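You operate a simulated robot arm through the tools that you are given. There is no shell and no other tool. Be economical: measure what you need, move in short steps, check, and stop when the job is done.

You are at the controls of a simulated two-armed robot. One attempt, no reset.

## Task
Drain the last milk through the green tab bend into the blue grip pail.
Fine: lock the blue clamp knob first; when the flow ends shut the valve, free the clamp and lay the bend on the tank table for washing.
Where things are to end (x, y in the base frame): green tab bend within 60 mm of [-1240, 650].

The check looks at the end state, three seconds after you hand in, the way a careful person would. Anything else that was tipped, shoved, dropped, spilled or broken makes it a failure.

## Robot
Two 7-joint arms with two-finger grippers on one trunk, on a base that drives. Base frame: it is fixed to the floor where the robot stands at the start and does not move with it; the origin is under the middle of the robot, x ahead of it, y to its left, z up. Lengths are in mm, angles in rad, forces in N, time in s.
The left shoulder is at the start at [99, 216, 1091], the right one opposite. Places, roughly: big brass coupling [-1250, 0, 750]; big outlet cap [-1250, -250, 750]; big outlet valve [600, 200, 800]; big tank [1600, 100, 1100]; blue clamp knob [500, 100, 700]; green valve [700, -100, 900]; tank table top [-1300, 300, 800]. Payload 3.18 kg a hand.
The TCP of each hand is the grasp point between the finger pads, 30 mm short of the fingertips. In the tool frame z runs along the fingers and y along their closing line. Largest opening 144 mm; the body of the gripper starts 103 mm behind the TCP.
Orientation is that of the tool frame in the base frame, as [roll, pitch, yaw] about the fixed x, y, z axes, in that order (R = Rz(yaw) Ry(pitch) Rx(roll)). With the fingers straight down and closing along the base's y, the tool's x points along the base's -x, its y along +y and its z along -z.

## Interface
- The arms move only by the tool nudge_tool. It takes "left_targets", "right_targets" or both (then of equal length, played together; a hand with none holds still); each is one flat list of numbers, 7 for each row, row after row: the shift along the base's x, y, z in mm, then the turn, a rotation vector about the base's x, y, z in rad, then the opening in per cent of the stroke, from 0 (shut) to 100 (fully open). In form: [dx, dy, dz, wx, wy, wz, grip, dx, dy, dz, wx, wy, wz, grip, ...]. A call has 1 to 10 rows; each row shifts and turns the commanded pose from where the row before left it. Each row takes 0.2 s and may step no farther than 50 mm and 0.15 rad from the row before; otherwise, or with a gripper value out of range, the whole call is refused. Where a pose cannot be reached the arm comes as near as it can. A force on the tool above 50 N (or 10 N above the force at the start of the call, whichever is more), or a blocked arm, ends the call early, and 0.2 s more pass. Each finger halts on what it meets, pressing with about 23 N; the grip force reading is that of the motor and also rises with nothing between the fingers. The clock runs only during rows and for 0.2 s after the last one: add rows that do not move to give the fingers time. The reply holds the time, the measured pose of the TCP, the force on the tool along the base axes, the opening and the grip force, in the units named above and with some noise, with the torque about the TCP (base axes, N m) and any sound that the robot's microphone picked up, and new pictures: "pictures" is both (left out), scene, wrist or none (wrist: the cameras of the hands that moved).
- Cameras (640 x 400 px; columns grow to the right, rows downward): "scene" is now at [190.9, 34.6, 1266]; the picture's right is [0.42, -0.91, 0.00], its down [-0.62, -0.28, -0.73] and it looks along [0.67, 0.30, -0.68] (base axes); focal length 263 px, centre (320, 200). "left" rides on the left gripper at [76, -16, -143] in its tool frame; the picture's right is [0.21, 0.98, 0.00], its down [-0.84, 0.18, -0.51] and it looks along [-0.50, 0.11, 0.86] (tool axes); focal length 218 px, centre (320, 200). "right" rides on the right gripper at [76, 16, -143] in its tool frame; the picture's right is [-0.21, 0.98, 0.00], its down [-0.84, -0.18, -0.51] and it looks along [-0.50, -0.10, 0.86] (tool axes); focal length 218 px, centre (320, 200). There is no depth. A picture from a camera that has moved, and an enlarged one, comes with that camera's place and axes in the base frame and with its lens.
- raise_lower(by): slides the trunk up (or, below 0, down) by that many mm; the arms and the scene camera ride with it, the base frame stays. It gives what a move gives, with no picture.
- base_move(legs): drives the robot by 1 to 6 legs, each [ahead, left, turn to the left] in mm, mm and rad, along the robot's own axes; the way and the turn of a leg run together, so that a leg with both is an arc; at most 1500 mm and 3.142 rad a leg. The arms and the cameras ride along, it lands a little off, and it stops where it bumps. It gives what a move gives, and a new picture of the scene camera.
- aim_head(pan, tilt): turns the head with the scene camera to pan (to the left, within 1.396 rad either way) and tilt (down, from -0.506 to 1.204), counted from straight ahead of the robot. It gives what a move gives, and a new picture of the scene camera.
- inspect(camera, box): a new picture of the part [left, top, right, bottom] of that camera's present view, enlarged. It takes no simulated time.
- finish_job(): hands the job in; it is judged then, once.

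Go step by step. Nothing tells you exact positions but the pictures and the camera data: compare them with the known pose of the tool, close in by small moves and look again before you grip or let go. The budget is 120 turns and 260 pictures, counting those below and the enlarged ones. Unless the task says otherwise, let go and move clear before handing in.

The tools are called after "Emit:" as name(argument=value, ...) on one line, values as JSON. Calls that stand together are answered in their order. nudge_tool: Moves the arms, as the interface text tells. Its arguments: {"type":"object","properties":{"left_targets":{"type":"array","items":{"type":"number"}},"right_targets":{"type":"array","items":{"type":"number"}},"pictures":{"type":"string","enum":["both","scene","wrist","none"]}},"required":[]} The other tools are called the same way: raise_lower (by) slides the trunk up or down; base_move (legs) drives the base; aim_head (pan, tilt) turns the head that bears the scene camera; inspect (camera, box) takes an enlarged picture of a part of a camera's view; finish_job () hands the job in.

At the start:

```text
time: 0.0
left_eef_pos: [360.9, 337.1, 1076.2]
left_tool_rot: [-3.141, 0.0, 3.14]
left_contact_force: [-0.3, 0.2, 0.2]
left_ft_torque: [-0.01, -0.01, -0.03]
left_grip_width: 143.9
left_finger_force: 0.0
right_eef_pos: [418.2, -25.6, 1043.7]
right_tool_rot: [3.14, -0.002, 3.138]
right_contact_force: [0.4, 0.1, -0.4]
right_ft_torque: [0.01, -0.02, 0.03]
right_grip_width: 144.1
right_finger_force: 0.1
trunk travel left (down, up): [-175.0, 194.0]
robot x, y, heading: [0.1, -0.8, 0.004]
head pan, tilt: [0.428, 0.75]
```

scene: 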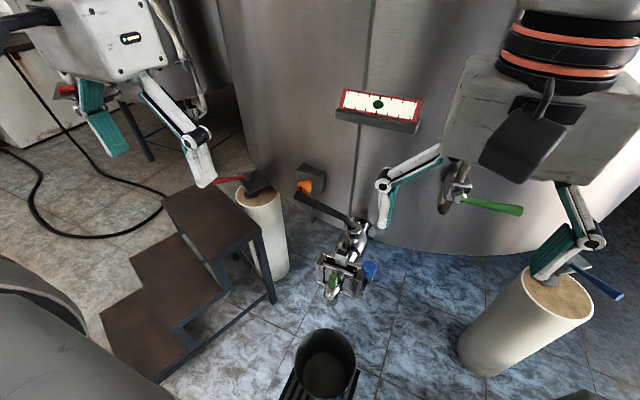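
right: 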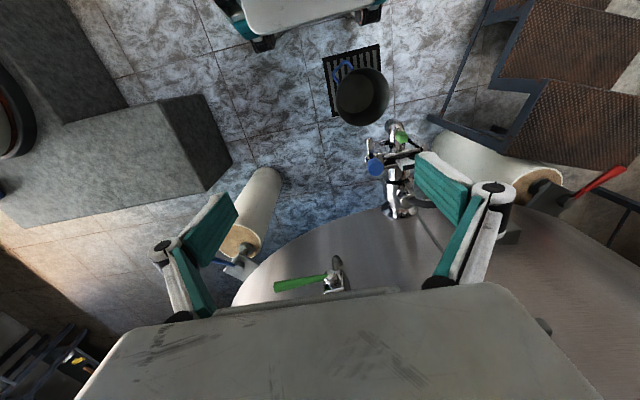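
left: 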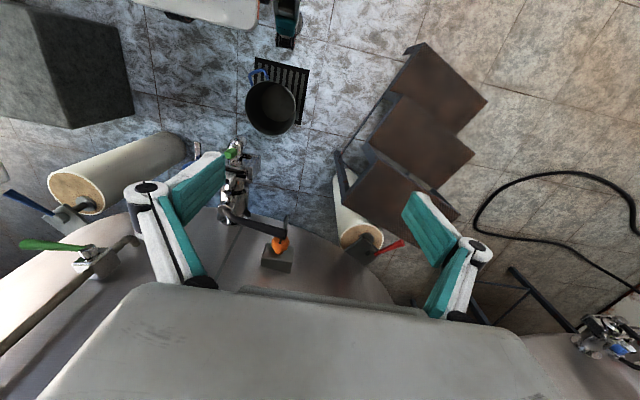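

I see the tank outlet with a clamp, green-tabbed bend and blue knob, a black pail below on a drain grate, and several valve handles. I'll look closer first.

Emit:
inspect(camera="scene", box=[260, 150, 420, 310])

Emit:
inspect(camera="left", box=[180, 50, 340, 280])

Emit:
inspect(camera="right", box=[300, 30, 480, 240])

```text
2.50 times, centred on (340, 230) of scene
camera zoom: at [190.9, 34.6, 1266.0], right [0.42, -0.91, 0.0], down [-0.62, -0.28, -0.73], along [0.67, 0.3, -0.68], focal length 657 px, centre (270, 125)
```

zoom: 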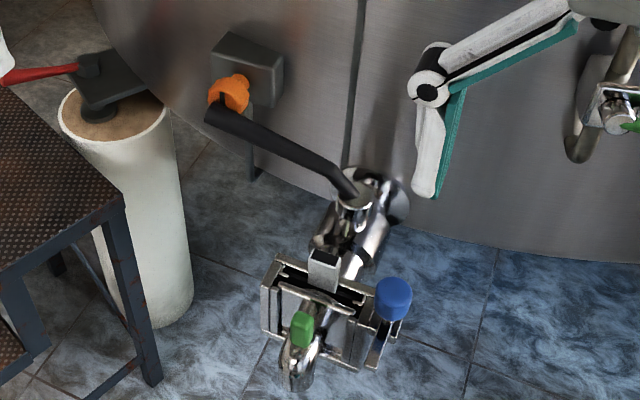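

```text
1.74 times, centred on (260, 165) of left
camera zoom: at [284.4, 323.7, 1218.6], right [-0.21, 0.98, 0.0], down [0.84, 0.18, 0.51], along [0.5, 0.11, -0.86], focal length 380 px, centre (424, 261)
```

zoom: 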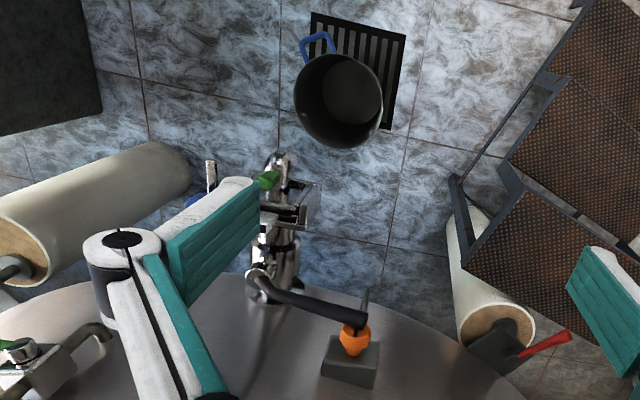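

```text
1.90 times, centred on (390, 135) of right
camera zoom: at [342.8, -7.9, 1186.6], right [0.21, 0.98, 0.0], down [0.84, -0.18, 0.51], along [0.49, -0.11, -0.86], focal length 416 px, centre (187, 324)
```

zoom: 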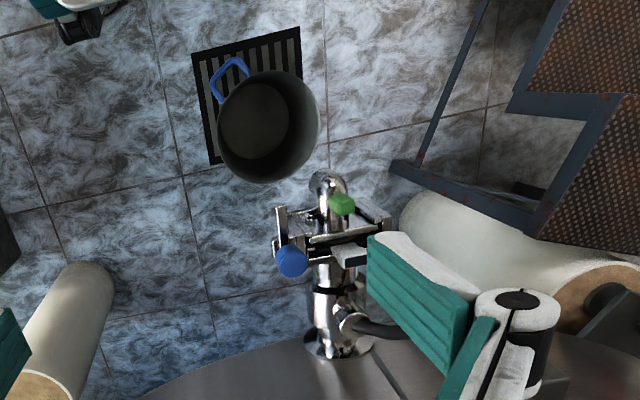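

Emit:
inspect(camera="scene", box=[280, 80, 430, 170])

Emit:
inspect(camera="scene", box=[285, 150, 345, 220])

Emit:
inspect(camera="scene", box=[300, 210, 390, 310])

Emit:
aim_head(pan=0.3, tilt=1.15)

```text
4.27 times, centred on (355, 125) of scene
camera zoom: at [190.9, 34.6, 1266.0], right [0.42, -0.91, 0.0], down [-0.62, -0.28, -0.73], along [0.67, 0.3, -0.68], focal length 1122 px, centre (171, 520)
```

zoom: 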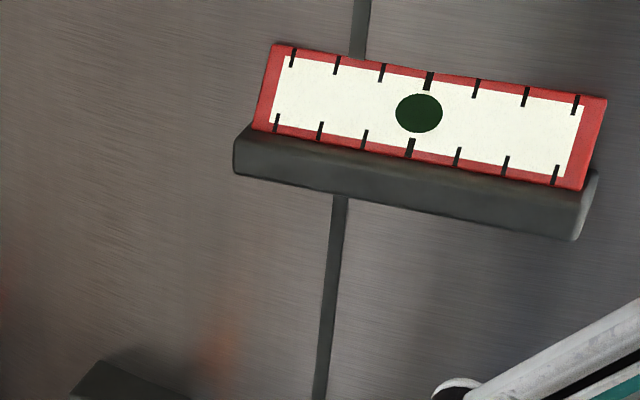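

```text
5.71 times, centred on (315, 185) of scene
camera zoom: at [190.9, 34.6, 1266.0], right [0.42, -0.91, 0.0], down [-0.62, -0.28, -0.73], along [0.67, 0.3, -0.68], focal length 1502 px, centre (349, 286)
```

zoom: 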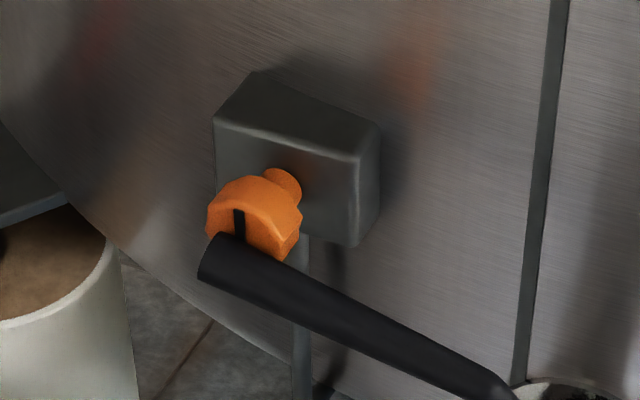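

```text
4.00 times, centred on (345, 260) of scene
camera zoom: at [190.9, 34.6, 1266.0], right [0.42, -0.91, 0.0], down [-0.62, -0.28, -0.73], along [0.67, 0.3, -0.68], focal length 1052 px, centre (220, -40)
```

zoom: 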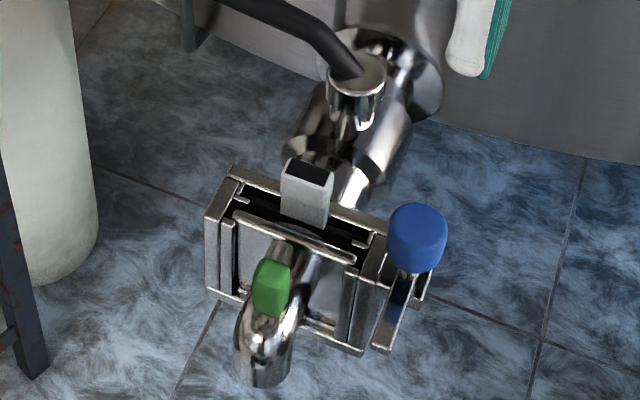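

```text
time: 0.9
left_eef_pos: [361.3, 337.9, 1077.3]
left_tool_rot: [-3.14, 0.001, 3.141]
left_contact_force: [0.2, 0.6, -0.5]
left_ft_torque: [0.02, 0.01, 0.03]
left_grip_width: 143.8
left_finger_force: 0.1
right_eef_pos: [418.4, -25.4, 1043.3]
right_tool_rot: [3.139, -0.002, 3.14]
right_contact_force: [0.1, 0.9, -0.6]
right_ft_torque: [-0.05, 0.02, -0.05]
right_grip_width: 144.1
right_finger_force: 0.1
trunk travel left (down, up): [-175.0, 194.0]
robot x, y, heading: [1.7, 0.9, 0.002]
head pan, tilt: [0.3, 1.15]
camera scene: at [172.5, 17.8, 1237.1], right [0.3, -0.96, 0.0], down [-0.87, -0.27, -0.41], along [0.39, 0.12, -0.91], focal length 263 px, centre (320, 200)
```

scene: 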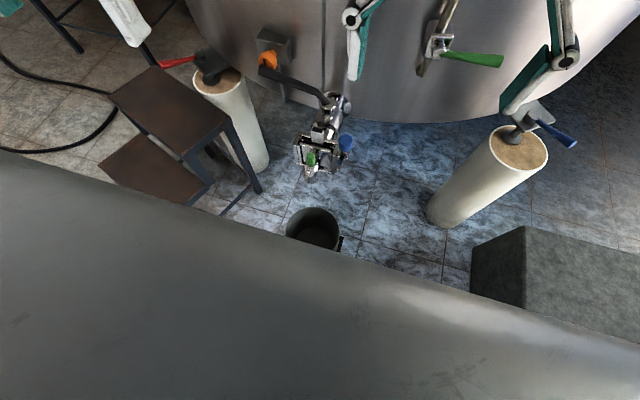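

The outlet valve's black lever looks crosswise (shut), its tip close to an orange switch. The blue knob is at about (532, 65, 761); I bring the right hand above it to look closely.

Emit:
aim_head(pan=0.35, tilt=0.8)

Emit:
nudge_tool(right_targets=[12, 15, -26, 0, 0, 0, 100, 12, 15, -26, 0, 0, 0, 100, 12, 15, -26, 0, 0, 0, 100, 12, 15, -26, 0, 0, 0, 100])

```text
time: 1.7
left_eef_pos: [362.3, 337.9, 1076.8]
left_tool_rot: [3.141, 0.0, 3.14]
left_contact_force: [-0.2, -0.2, 0.2]
left_ft_torque: [-0.01, -0.01, 0.03]
left_grip_width: 143.7
left_finger_force: 0.1
right_eef_pos: [418.2, -25.1, 1043.6]
right_tool_rot: [-3.14, -0.001, 3.139]
right_contact_force: [0.1, 0.3, -0.5]
right_ft_torque: [0.0, 0.01, -0.02]
right_grip_width: 144.0
right_finger_force: 0.2
trunk travel left (down, up): [-175.0, 194.0]
robot x, y, heading: [-2.2, 0.1, -0.003]
head pan, tilt: [0.351, 0.799]
camera scene: at [191.3, 27.9, 1261.8], right [0.34, -0.94, 0.0], down [-0.67, -0.25, -0.7], along [0.65, 0.24, -0.72], focal length 263 px, centre (320, 200)
```

scene: 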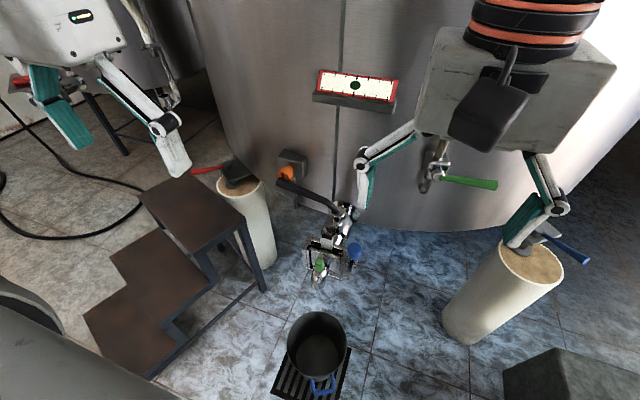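

```text
time: 2.7
left_eef_pos: [361.9, 338.2, 1076.6]
left_tool_rot: [3.14, 0.0, 3.141]
left_contact_force: [0.5, 0.0, 0.0]
left_ft_torque: [-0.01, 0.03, 0.02]
left_grip_width: 143.9
left_finger_force: 0.0
right_eef_pos: [468.1, 34.6, 941.3]
right_tool_rot: [3.141, -0.004, 3.14]
right_contact_force: [1.1, 0.7, -0.3]
right_ft_torque: [0.0, 0.01, 0.0]
right_grip_width: 144.0
right_finger_force: 0.1
trunk travel left (down, up): [-175.0, 194.0]
robot x, y, heading: [2.4, -1.5, 0.002]
head pan, tilt: [0.351, 0.799]
camera scene: at [191.7, 28.2, 1261.8], right [0.34, -0.94, 0.0], down [-0.67, -0.25, -0.7], along [0.65, 0.24, -0.72], focal length 263 px, centre (320, 200)
camera right: at [392.4, 51.9, 1084.0], right [0.21, 0.98, 0.0], down [0.84, -0.18, 0.51], along [0.49, -0.11, -0.86], focal length 218 px, centre (320, 200)
```

scene: 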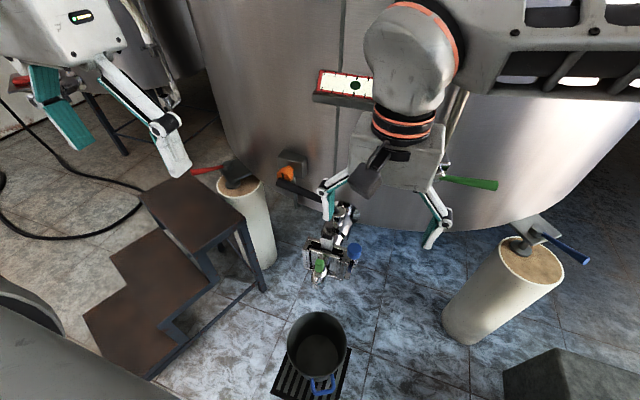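
right: 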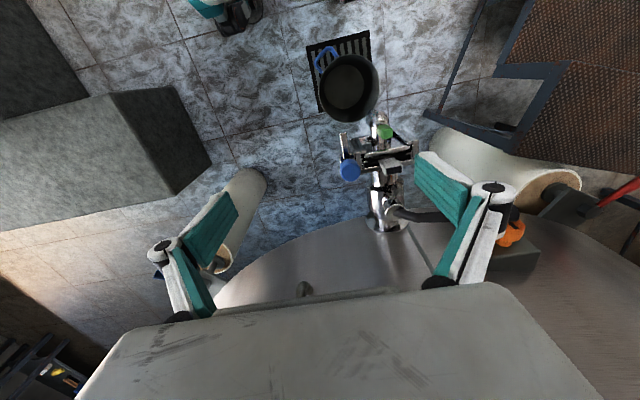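

The right camera now has a clean view of clamp and pail; I enlarge it.

Emit:
inspect(camera="right", box=[320, 100, 432, 170])

Emit:
inspect(camera="right", box=[330, 110, 450, 240])

Emit:
inspect(camera="scene", box=[265, 200, 385, 400])

```text
5.71 times, centred on (376, 135) of right
camera zoom: at [392.4, 51.9, 1084.0], right [0.21, 0.98, 0.0], down [0.84, -0.18, 0.51], along [0.49, -0.11, -0.86], focal length 1247 px, centre (0, 571)
```

zoom: 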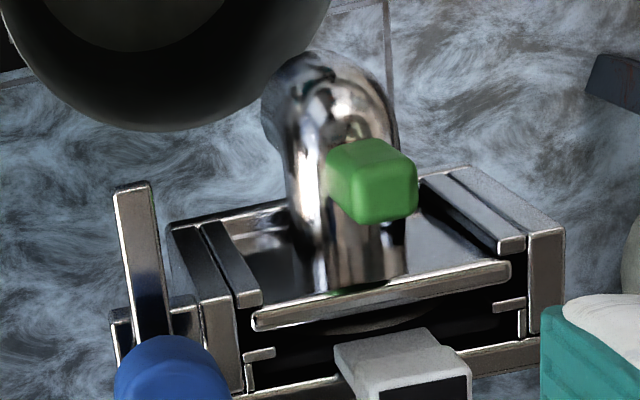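

```text
3.08 times, centred on (390, 175) of right
camera zoom: at [392.4, 51.9, 1084.0], right [0.21, 0.98, 0.0], down [0.84, -0.18, 0.51], along [0.49, -0.11, -0.86], focal length 672 px, centre (105, 277)
```

zoom: 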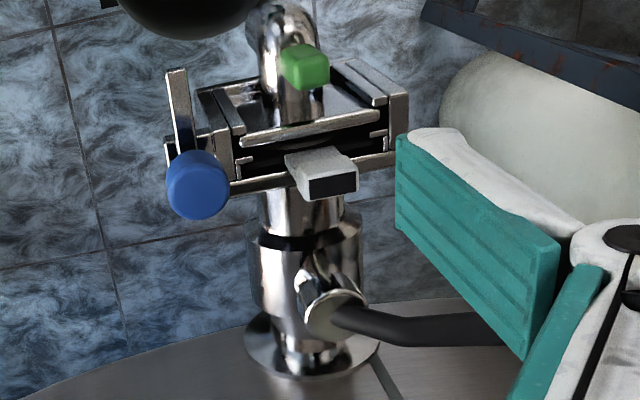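

```text
2.00 times, centred on (325, 300) of scene
camera zoom: at [191.7, 28.2, 1261.8], right [0.34, -0.94, 0.0], down [-0.67, -0.25, -0.7], along [0.65, 0.24, -0.72], focal length 526 px, centre (310, 0)
```

zoom: 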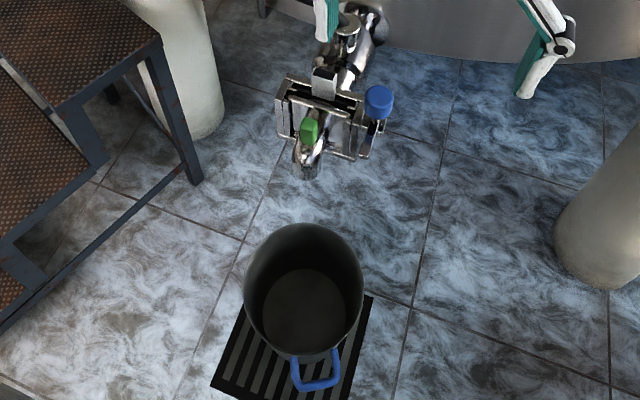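

The bend's plate sits in a slotted frame; the knob at about (539, 69, 752) carries a bar that seems now to point away from the frame, so turning it clockwise by a quarter should lock it. I move above it, pre-turned by 45°.

Emit:
nudge_tool(right_targets=[10, 5, -10, 0, 0, 0.13, 80, 10, 5, -10, 0, 0, 0.13, 60, 10, 5, -12, 0, 0, 0.13, 50, 10, 5, -12, 0, 0, 0.13, 50, 10, 5, -12, 0, 0, 0.13, 50, 10, 5, -12, 0, 0, 0.13, 50])

Emit:
inspect(camera="right", box=[240, 60, 480, 210])

```text
time: 4.1
left_eef_pos: [362.1, 338.2, 1076.6]
left_tool_rot: [3.141, 0.0, -3.142]
left_contact_force: [0.0, -0.1, 0.0]
left_ft_torque: [0.02, 0.01, -0.02]
left_grip_width: 144.1
left_finger_force: 0.0
right_eef_pos: [526.0, 64.3, 872.7]
right_tool_rot: [3.14, -0.002, -2.358]
right_contact_force: [1.0, 0.0, -0.4]
right_ft_torque: [0.0, 0.01, -0.03]
right_grip_width: 72.2
right_finger_force: 0.0
trunk travel left (down, up): [-175.0, 194.0]
robot x, y, heading: [-2.9, 1.0, 0.0]
head pan, tilt: [0.351, 0.799]
camera scene: at [191.6, 28.1, 1261.8], right [0.34, -0.94, 0.0], down [-0.67, -0.25, -0.7], along [0.65, 0.24, -0.72], focal length 263 px, centre (320, 200)
camera right: at [461.5, 23.0, 1015.2], right [-0.54, 0.84, 0.0], down [0.73, 0.47, 0.51], along [0.43, 0.27, -0.86], focal length 218 px, centre (320, 200)
```

scene: 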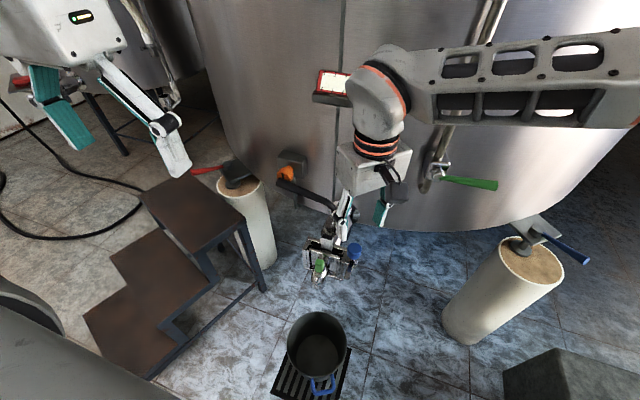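
right: 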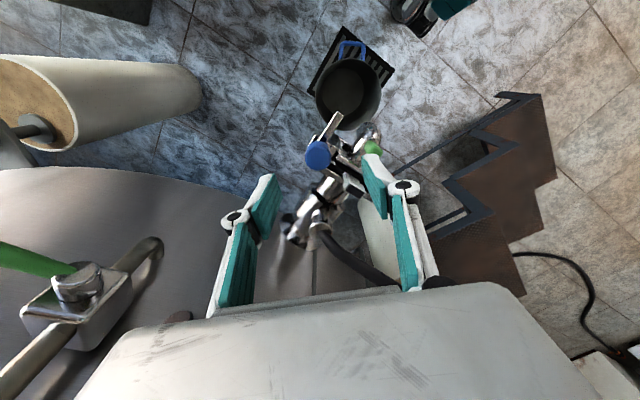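

```text
2.67 times, centred on (360, 135) of right
camera zoom: at [461.5, 23.0, 1015.2], right [-0.54, 0.84, 0.0], down [0.73, 0.47, 0.51], along [0.43, 0.27, -0.86], focal length 582 px, centre (213, 373)
```

zoom: 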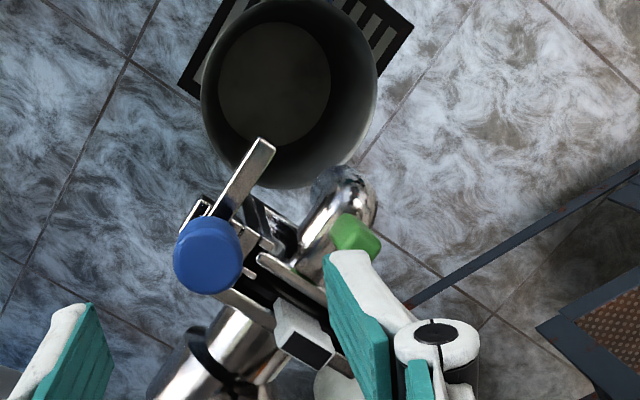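

Re-estimation gives the knob at (540, 69, 752) consistently. Lowering over it, stopping a bit high to check.

Emit:
nudge_tool(right_targets=[13, 5, -10, 0, 0, 0, 45, 0, 0, -30, 0, 0, 0, 45, 0, 0, -30, 0, 0, 0, 45, 0, 0, -15, 0, 0, 0, 45])

Emit:
inspect(camera="scene", box=[290, 200, 400, 300])

```text
time: 5.1
left_eef_pos: [361.4, 337.7, 1077.1]
left_tool_rot: [3.141, -0.001, 3.139]
left_contact_force: [0.6, 0.1, -0.1]
left_ft_torque: [0.02, 0.01, -0.02]
left_grip_width: 144.2
left_finger_force: 0.1
right_eef_pos: [538.9, 71.0, 785.4]
right_tool_rot: [3.141, -0.004, -2.364]
right_contact_force: [0.4, 0.4, 0.4]
right_ft_torque: [-0.01, 0.04, -0.02]
right_grip_width: 64.8
right_finger_force: 0.0
trunk travel left (down, up): [-175.0, 194.0]
robot x, y, heading: [-3.9, 2.3, -0.002]
head pan, tilt: [0.351, 0.799]
camera scene: at [191.4, 27.9, 1261.9], right [0.34, -0.94, 0.0], down [-0.67, -0.25, -0.7], along [0.65, 0.24, -0.72], focal length 263 px, centre (320, 200)
camera right: at [473.2, 29.5, 927.7], right [-0.54, 0.84, 0.0], down [0.73, 0.46, 0.51], along [0.43, 0.27, -0.86], focal length 218 px, centre (320, 200)
```

scene: 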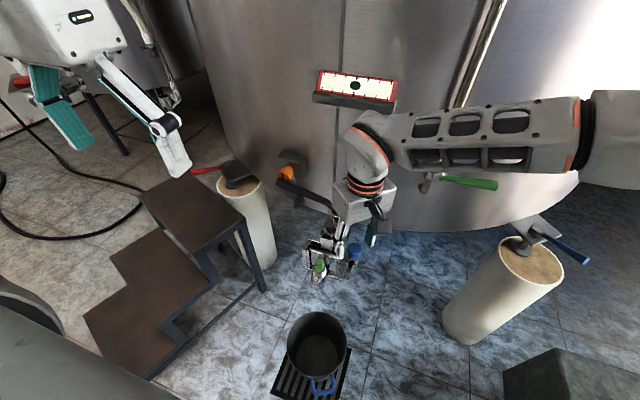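
right: 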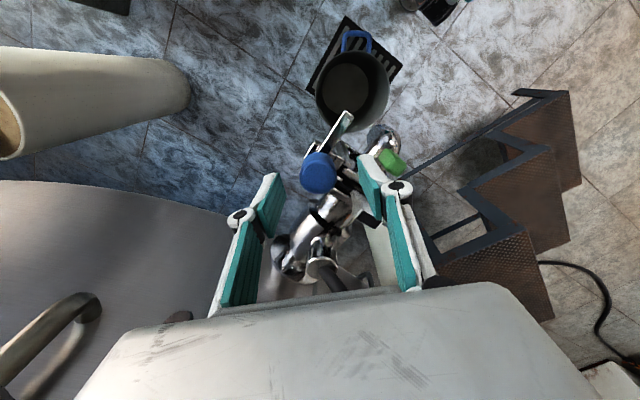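

```text
4.00 times, centred on (345, 250) of scene
camera zoom: at [191.4, 27.9, 1261.9], right [0.34, -0.94, 0.0], down [-0.67, -0.25, -0.7], along [0.65, 0.24, -0.72], focal length 1052 px, centre (220, 0)
```

zoom: 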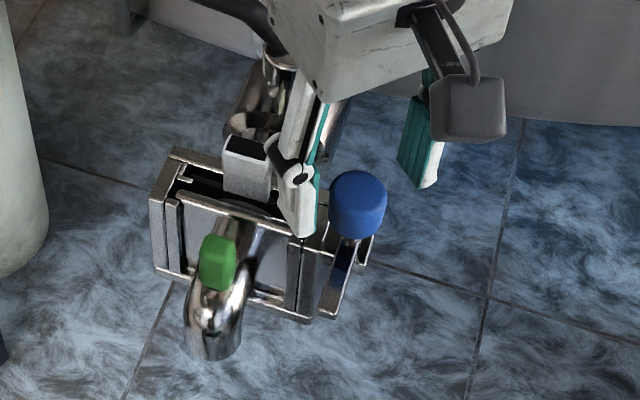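

Knob lies between the open fingers, slightly lower. Down 31 mm and grip.

Emit:
nudge_tool(right_targets=[0, -1, -16, 0, 0, 0, 45, 0, -1, -15, 0, 0, 0, 45, 0, 0, 0, 0, 0, 0, 20, 0, 0, 0, 0, 0, 0, 20, 0, 0, 0, 0, 0, 0, 20])

Emit:
inspect(camera="scene", box=[290, 200, 400, 300])

```text
time: 6.3
left_eef_pos: [361.8, 338.0, 1077.1]
left_tool_rot: [-3.141, 0.0, 3.141]
left_contact_force: [0.0, -0.4, 0.1]
left_ft_torque: [0.0, -0.03, -0.01]
left_grip_width: 144.1
left_finger_force: 0.0
right_eef_pos: [537.2, 68.5, 755.6]
right_tool_rot: [3.141, -0.001, -2.361]
right_contact_force: [-4.7, 5.0, -4.8]
right_ft_torque: [0.36, -0.42, 0.04]
right_grip_width: 31.6
right_finger_force: 44.9
trunk travel left (down, up): [-175.0, 194.0]
robot x, y, heading: [1.9, 0.9, 0.003]
head pan, tilt: [0.351, 0.799]
camera scene: at [191.3, 28.3, 1261.8], right [0.34, -0.94, 0.0], down [-0.67, -0.25, -0.7], along [0.65, 0.24, -0.72], focal length 263 px, centre (320, 200)
camera right: at [473.6, 27.1, 898.2], right [-0.54, 0.84, 0.0], down [0.73, 0.47, 0.51], along [0.42, 0.27, -0.86], focal length 218 px, centre (320, 200)
```

scene: 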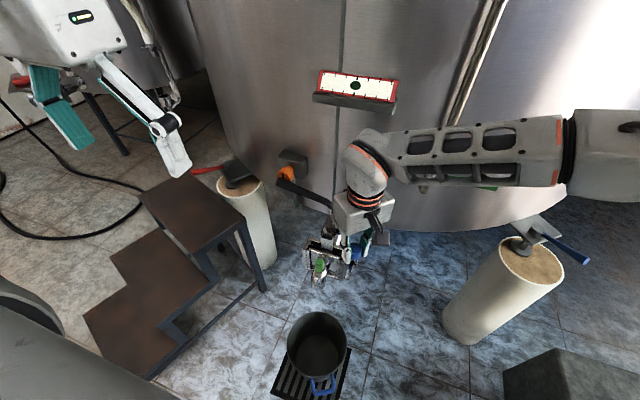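
right: 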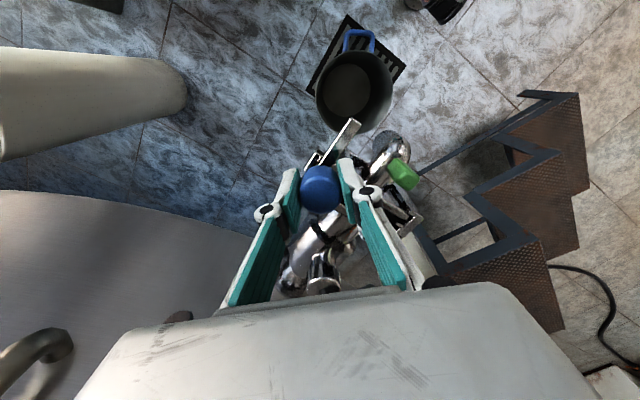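

```text
4.00 times, centred on (345, 250) of scene
camera zoom: at [191.3, 28.3, 1261.8], right [0.34, -0.94, 0.0], down [-0.67, -0.25, -0.7], along [0.65, 0.24, -0.72], focal length 1052 px, centre (220, 0)
```

zoom: 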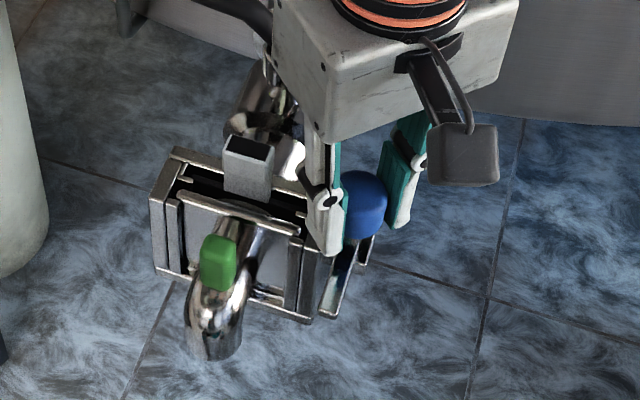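

Gripped at 32 mm wide. Now I turn clockwise a first bit.

Emit:
nudge_tool(right_targets=[0, 0, 0, 0, 0, -0.1, 20, 0, 0, 0, 0, 0, -0.1, 20, 0, 0, 0, 0, 0, -0.1, 20, 0, 0, 0, 0, 0, -0.1, 20])

Emit:
inspect(camera="scene", box=[290, 200, 400, 300])

```text
time: 7.3
left_eef_pos: [360.8, 338.0, 1077.0]
left_tool_rot: [3.141, 0.0, -3.142]
left_contact_force: [0.9, -0.2, -0.1]
left_ft_torque: [0.02, -0.01, 0.02]
left_grip_width: 143.9
left_finger_force: 0.0
right_eef_pos: [537.2, 69.0, 755.1]
right_tool_rot: [3.14, -0.006, -2.763]
right_contact_force: [-15.0, 9.6, -12.2]
right_ft_torque: [0.43, -0.76, 0.04]
right_grip_width: 31.7
right_finger_force: 45.2
trunk travel left (down, up): [-175.0, 194.0]
robot x, y, heading: [4.3, 2.7, 0.0]
head pan, tilt: [0.351, 0.799]
camera scene: at [190.9, 28.8, 1261.8], right [0.34, -0.94, 0.0], down [-0.67, -0.25, -0.7], along [0.65, 0.24, -0.72], focal length 263 px, centre (320, 200)
camera right: at [462.1, 57.1, 898.5], right [-0.17, 0.99, 0.0], down [0.85, 0.14, 0.5], along [0.5, 0.08, -0.86], focal length 218 px, centre (320, 200)
```

scene: 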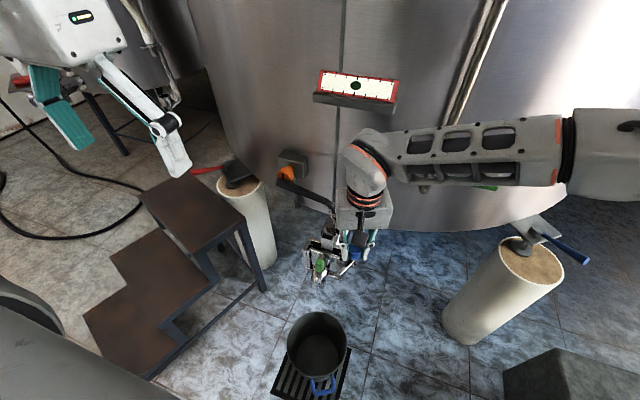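
right: 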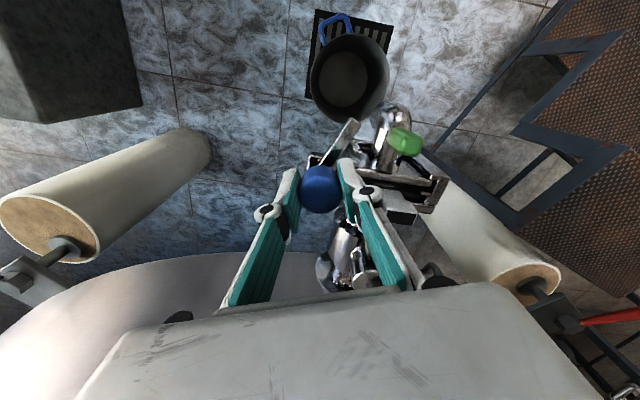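

```text
4.00 times, centred on (345, 250) of scene
camera zoom: at [190.9, 28.8, 1261.8], right [0.34, -0.94, 0.0], down [-0.67, -0.25, -0.7], along [0.65, 0.24, -0.72], focal length 1052 px, centre (220, 0)
```

zoom: 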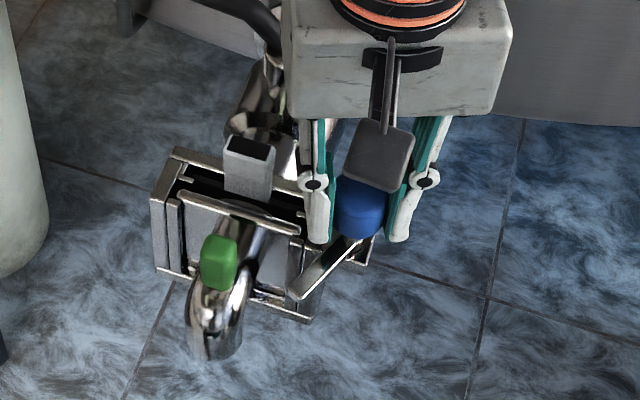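

The bar follows the knob and swings over the frame: right direction. Continuing, easing the side load a little.

Emit:
nudge_tool(right_targets=[-1, 1, 0, 0, 0, -0.12, 20, -1, 0, 0, 0, 0, -0.12, 20, 0, 0, 0, 0, 0, -0.12, 20, 0, 0, 0, 0, 0, -0.12, 20, 0, 0, 0, 0, 0, -0.12, 20])

Emit:
inspect(camera="scene", box=[290, 200, 400, 300])

```text
time: 8.5
left_eef_pos: [361.5, 339.3, 1078.1]
left_tool_rot: [-3.14, 0.0, 3.141]
left_contact_force: [0.3, 0.3, -0.1]
left_ft_torque: [0.0, 0.03, 0.05]
left_grip_width: 143.9
left_finger_force: 0.0
right_eef_pos: [537.7, 71.6, 754.8]
right_tool_rot: [3.141, -0.002, 2.921]
right_contact_force: [-13.6, 17.2, -11.7]
right_ft_torque: [-0.01, -0.53, 0.07]
right_grip_width: 31.7
right_finger_force: 44.5
trunk travel left (down, up): [-175.0, 194.0]
robot x, y, heading: [-0.7, -1.7, -0.002]
head pan, tilt: [0.351, 0.799]
camera scene: at [191.0, 29.5, 1261.8], right [0.34, -0.94, 0.0], down [-0.67, -0.25, -0.7], along [0.65, 0.24, -0.72], focal length 263 px, centre (320, 200)
camera right: at [467.5, 104.2, 898.2], right [0.42, 0.91, 0.0], down [0.78, -0.36, 0.51], along [0.46, -0.21, -0.86], focal length 218 px, centre (320, 200)
```

scene: 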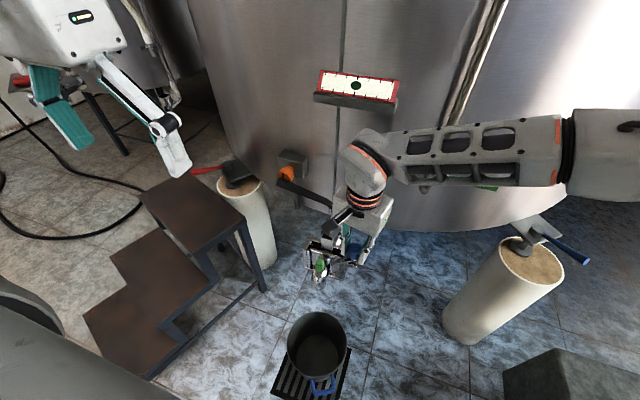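
right: 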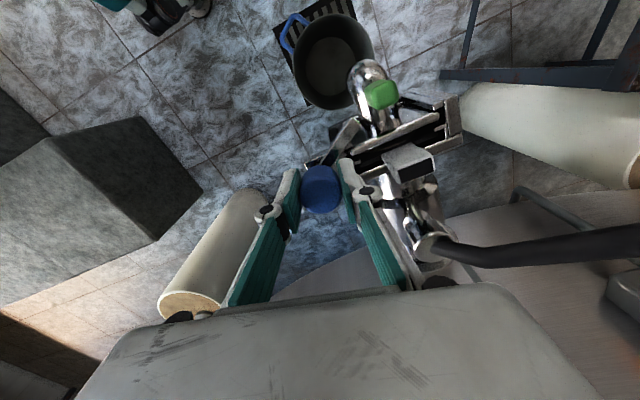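

```text
4.00 times, centred on (345, 250) of scene
camera zoom: at [191.0, 29.5, 1261.8], right [0.34, -0.94, 0.0], down [-0.67, -0.25, -0.7], along [0.65, 0.24, -0.72], focal length 1052 px, centre (220, 0)
```

zoom: 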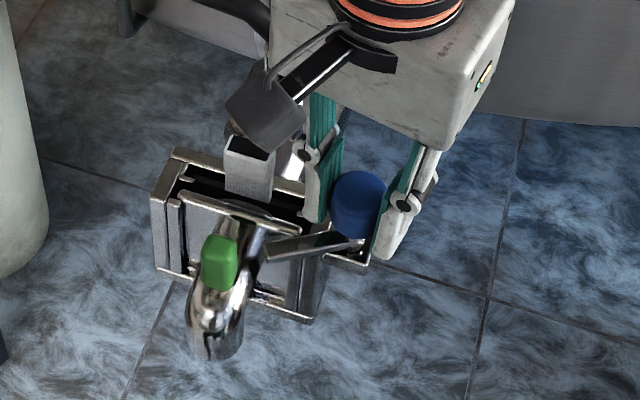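

Emit:
nudge_tool(right_targets=[0, 1, 0, 0, 0, -0.12, 20, 0, 0, 0, 0, 0, -0.12, 20, 0, 0, 0, 0, 0, -0.12, 20, 0, 0, 0, 0, 0, -0.12, 20, 0, 0, 0, 0, 0, -0.1, 20])

Emit:
inspect(camera="scene", box=[290, 200, 400, 300])

```text
time: 9.7
left_eef_pos: [361.9, 341.3, 1077.3]
left_tool_rot: [-3.14, 0.0, -3.141]
left_contact_force: [-0.2, -0.4, 0.9]
left_ft_torque: [-0.04, 0.03, 0.05]
left_grip_width: 143.9
left_finger_force: 0.0
right_eef_pos: [538.7, 71.5, 754.6]
right_tool_rot: [3.139, 0.0, 2.34]
right_contact_force: [-2.7, 22.7, -9.9]
right_ft_torque: [0.3, 0.14, 0.42]
right_grip_width: 31.5
right_finger_force: 45.3
trunk travel left (down, up): [-175.0, 194.0]
robot x, y, heading: [-0.5, 5.3, 0.003]
head pan, tilt: [0.351, 0.799]
camera scene: at [191.8, 29.8, 1261.8], right [0.34, -0.94, 0.0], down [-0.67, -0.25, -0.7], along [0.65, 0.24, -0.72], focal length 263 px, centre (320, 200)
camera right: at [497.6, 138.9, 898.2], right [0.85, 0.53, 0.0], down [0.46, -0.73, 0.51], along [0.27, -0.43, -0.86], focal length 218 px, centre (320, 200)
```

scene: 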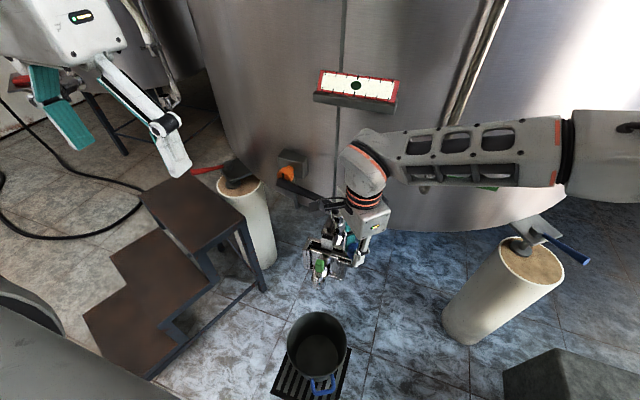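
right: 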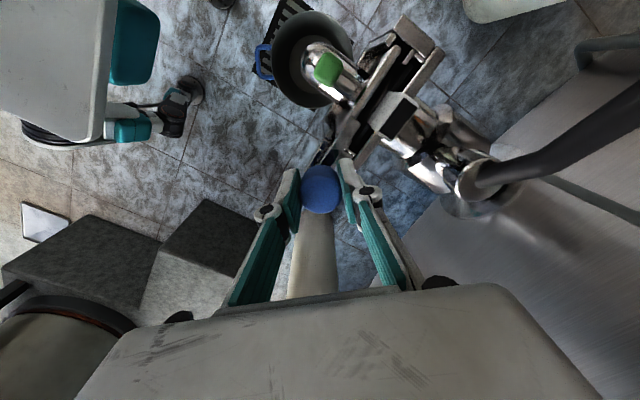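

```text
4.00 times, centred on (345, 250) of scene
camera zoom: at [191.8, 29.8, 1261.8], right [0.34, -0.94, 0.0], down [-0.67, -0.25, -0.7], along [0.65, 0.24, -0.72], focal length 1052 px, centre (220, 0)
```

zoom: 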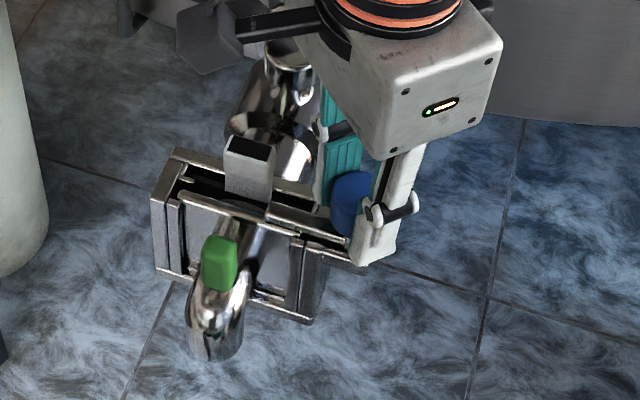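

Emit:
nudge_tool(right_targets=[0, 0, 0, 0, 0, -0.07, 20, 0, 0, 0, 0, 0, -0.07, 20], pictures="none")

Emit:
inspect(camera="right", box=[260, 20, 480, 220])

```text
time: 10.3
left_eef_pos: [363.4, 338.3, 1077.0]
left_tool_rot: [-3.139, 0.001, -3.141]
left_contact_force: [0.2, 0.9, 0.1]
left_ft_torque: [0.06, -0.03, 0.02]
left_grip_width: 144.0
left_finger_force: 0.1
right_eef_pos: [539.6, 71.3, 755.0]
right_tool_rot: [3.137, 0.003, 2.198]
right_contact_force: [8.9, 14.1, -7.5]
right_ft_torque: [0.07, -0.12, 0.53]
right_grip_width: 31.8
right_finger_force: 44.9
trunk travel left (down, up): [-175.0, 194.0]
robot x, y, heading: [1.5, 2.4, -0.004]
head pan, tilt: [0.351, 0.799]
```

```text
2.00 times, centred on (370, 120) of right
camera zoom: at [508.6, 142.8, 898.2], right [0.91, 0.4, 0.0], down [0.35, -0.79, 0.51], along [0.21, -0.46, -0.86], focal length 436 px, centre (220, 360)
```

zoom: 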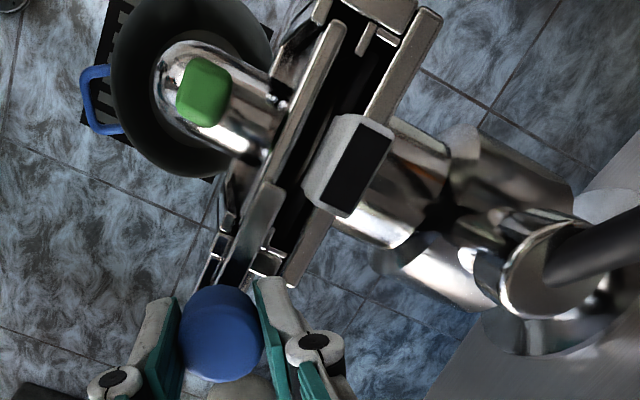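

The bar now lies over the bend's lip and the turning torque rose, so it's locked. I let go and lift the right hand clear, and turn back its yaw.

Emit:
nudge_tool(right_targets=[0, 0, 0, 0, 0, 0, 40, 0, 0, 0, 0, 0, 0, 45, 0, 0, 40, 0, 0, 0, 45, 0, 0, 40, 0, 0, 0, 45, 0, 0, 40, 0, 0, 0.1, 45, -15, -20, 40, 0, 0, 0.15, 45, -20, -25, 10, 0, 0, 0.15, 45, -25, -25, 0, 0, 0, 0.15, 45, -25, -30, 0, 0, 0, 0.15, 45, -25, -30, 0, 0, 0, 0.15, 45])

Emit:
inspect(camera="scene", box=[270, 150, 390, 300])

```text
time: 12.5
left_eef_pos: [361.1, 337.0, 1077.2]
left_tool_rot: [3.142, 0.002, 3.141]
left_contact_force: [0.3, 0.0, -0.3]
left_ft_torque: [0.02, 0.0, -0.06]
left_grip_width: 144.0
left_finger_force: 0.0
right_eef_pos: [430.4, -61.6, 926.8]
right_tool_rot: [3.138, 0.002, 3.05]
right_contact_force: [-1.5, 1.5, 0.2]
right_ft_torque: [0.0, -0.02, 0.01]
right_grip_width: 64.9
right_finger_force: 0.1
trunk travel left (down, up): [-175.0, 194.0]
robot x, y, heading: [-3.9, 0.5, -0.0]
head pan, tilt: [0.351, 0.799]
camera scene: at [190.7, 27.1, 1262.1], right [0.34, -0.94, 0.0], down [-0.67, -0.25, -0.7], along [0.66, 0.24, -0.72], focal length 263 px, centre (320, 200)
camera right: at [355.2, -37.5, 1069.6], right [0.3, 0.96, 0.0], down [0.82, -0.26, 0.51], along [0.48, -0.15, -0.86], focal length 218 px, centre (320, 200)
```

scene: 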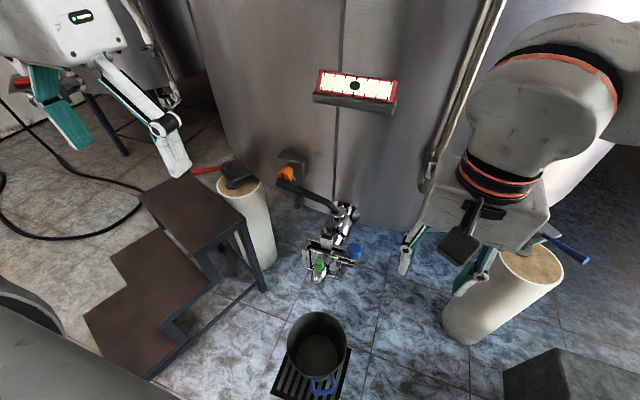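
right: 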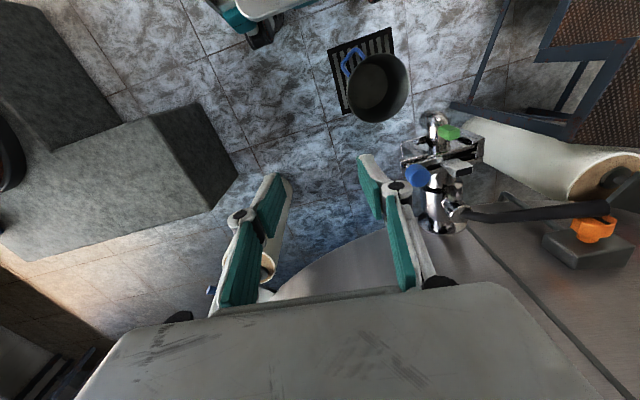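

```text
2.67 times, centred on (330, 225) of scene
camera zoom: at [190.7, 27.1, 1262.1], right [0.34, -0.94, 0.0], down [-0.67, -0.25, -0.7], along [0.66, 0.24, -0.72], focal length 701 px, centre (293, 133)
```

zoom: 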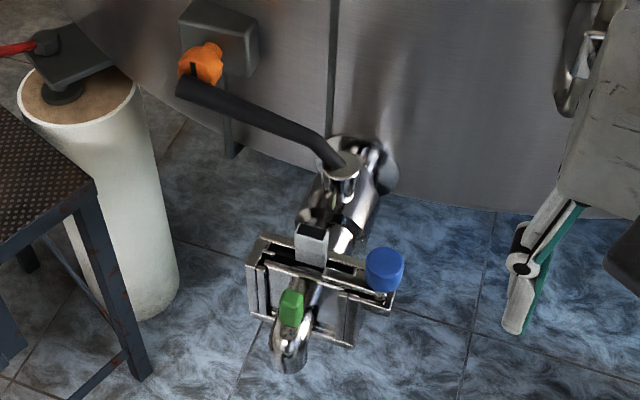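

Clamp locked: the bar lies over the frame. The outlet lever runs from the hub (593,129) to its tip (626,297) at z≈818, with an orange switch just behind the tip. I bring the closed left hand, leaned back a bit, above the gap between lever and tank.

Emit:
nudge_tool(left_targets=[34, -13, -12, 0, -0.05, 0, 50, 34, -13, -12, 0, -0.05, 0, 0, 34, -13, -12, 0, -0.05, 0, 0, 34, -13, -12, 0, -0.05, 0, 0, 34, -13, -12, 0, -0.05, 0, 0, 34, -13, -12, 0, -0.05, 0, 0, 34, -13, -12, 0, 0, 0, 0, 34, -12, -12, 0, 0, 0, 0])

Emit:
inspect(camera="left", box=[220, 100, 420, 260])

```text
time: 14.3
left_eef_pos: [636.4, 236.3, 977.4]
left_tool_rot: [-3.141, 0.298, 3.141]
left_contact_force: [-0.4, -0.7, 0.7]
left_ft_torque: [0.01, 0.08, -0.01]
left_grip_width: 0.1
left_finger_force: 22.7
right_eef_pos: [429.2, -61.0, 924.5]
right_tool_rot: [3.14, -0.003, 3.049]
right_contact_force: [-0.2, -0.1, -0.6]
right_ft_torque: [0.02, 0.01, 0.0]
right_grip_width: 64.7
right_finger_force: 0.2
trunk travel left (down, up): [-175.0, 194.0]
robot x, y, heading: [2.8, 0.5, -0.0]
head pan, tilt: [0.351, 0.799]
camera scene: at [192.7, 28.0, 1261.4], right [0.34, -0.94, 0.0], down [-0.67, -0.25, -0.7], along [0.65, 0.24, -0.72], focal length 263 px, centre (320, 200)
camera left: at [519.9, 221.8, 1090.9], right [-0.2, 0.98, -0.06], down [0.66, 0.18, 0.73], along [0.73, 0.11, -0.68], focal length 218 px, centre (320, 200)
```

scene: 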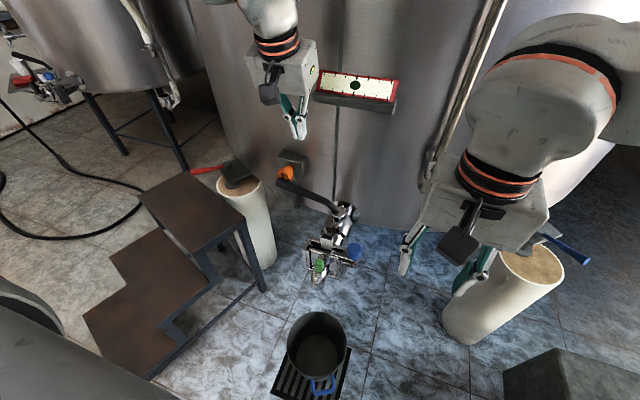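
left: 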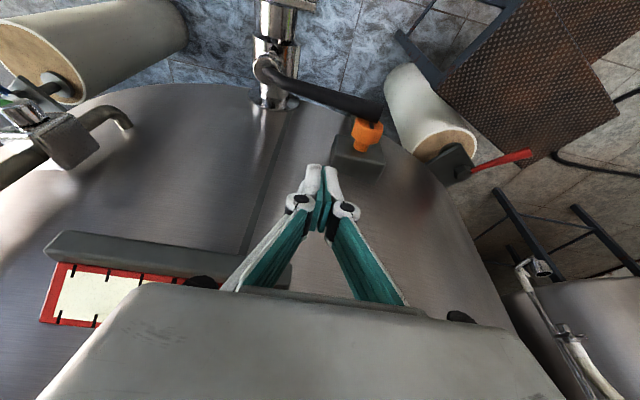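

```text
2.50 times, centred on (320, 180) of left
camera zoom: at [519.9, 221.8, 1090.9], right [-0.2, 0.98, -0.06], down [0.66, 0.18, 0.73], along [0.73, 0.11, -0.68], focal length 546 px, centre (320, 250)
```

zoom: 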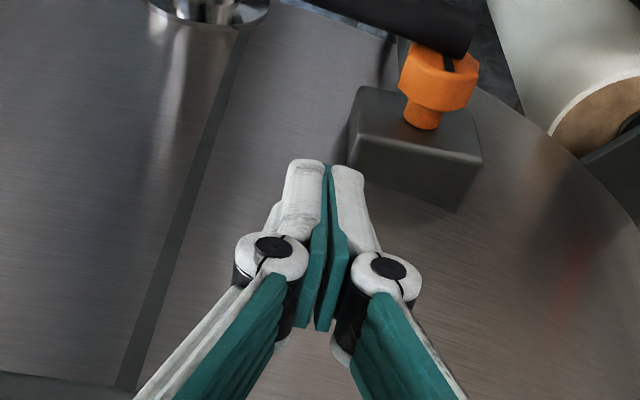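

Lever at y≈240 is at x≈615–625, tank wall ≈700. Lowering to just above the lever level for a check.

Emit:
nudge_tool(left_targets=[6, 0, -25, 0, 0, 0, 0, 6, 0, -25, 0, 0, 0, 0, 6, 0, -25, 0, 0, 0, 0, 0, 0, -20, 0, 0, 0, 0])

Emit:
inspect(camera="scene", box=[260, 120, 370, 220])

Emit:
inspect(camera="left", box=[220, 60, 420, 220])

```text
time: 15.3
left_eef_pos: [652.5, 234.4, 883.6]
left_tool_rot: [3.141, 0.3, 3.141]
left_contact_force: [0.7, -0.5, 0.5]
left_ft_torque: [0.0, 0.03, 0.01]
left_grip_width: 0.2
left_finger_force: 22.7
right_eef_pos: [428.8, -60.6, 925.5]
right_tool_rot: [-3.141, -0.001, 3.049]
right_contact_force: [0.9, 0.9, 0.1]
right_ft_torque: [0.0, 0.04, 0.0]
right_grip_width: 64.5
right_finger_force: 0.0
trunk travel left (down, up): [-175.0, 194.0]
robot x, y, heading: [-3.5, 0.0, -0.004]
head pan, tilt: [0.351, 0.799]
camera scene: at [191.4, 28.0, 1261.9], right [0.34, -0.94, 0.0], down [-0.67, -0.25, -0.7], along [0.65, 0.24, -0.72], focal length 263 px, centre (320, 200)
camera left: at [535.5, 219.3, 995.6], right [-0.2, 0.98, -0.06], down [0.66, 0.18, 0.73], along [0.73, 0.11, -0.68], focal length 218 px, centre (320, 200)
```

scene: 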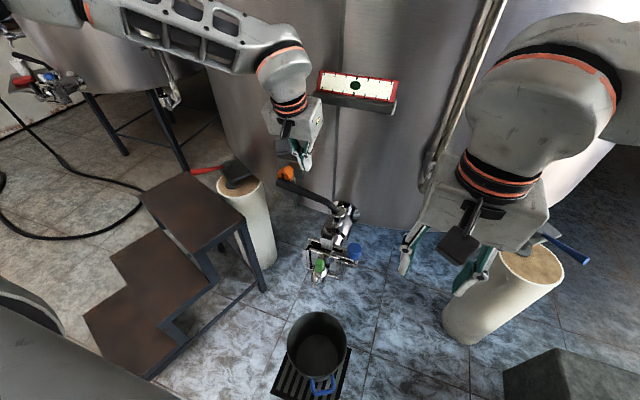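
left: 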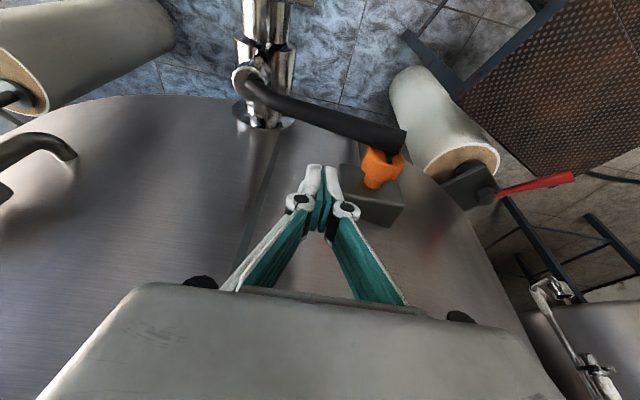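

```text
4.00 times, centred on (315, 170) of scene
camera zoom: at [191.4, 28.0, 1261.9], right [0.34, -0.94, 0.0], down [-0.67, -0.25, -0.7], along [0.65, 0.24, -0.72], focal length 1052 px, centre (340, 320)
```

zoom: 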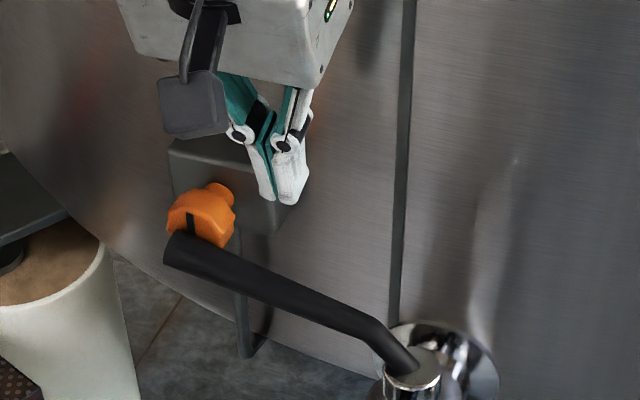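

```text
2.50 times, centred on (320, 140) of left
camera zoom: at [535.5, 219.3, 995.6], right [-0.2, 0.98, -0.06], down [0.66, 0.18, 0.73], along [0.73, 0.11, -0.68], focal length 546 px, centre (320, 350)
```

zoom: 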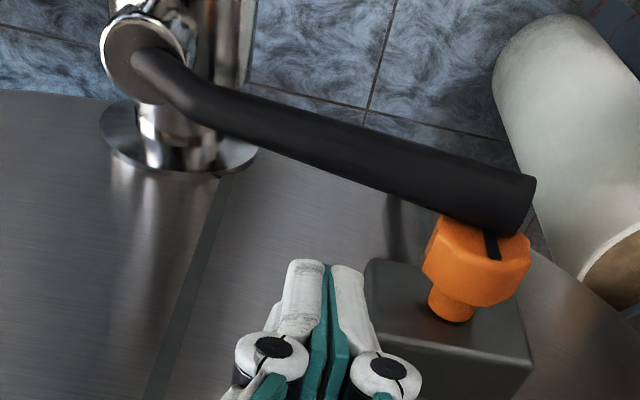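

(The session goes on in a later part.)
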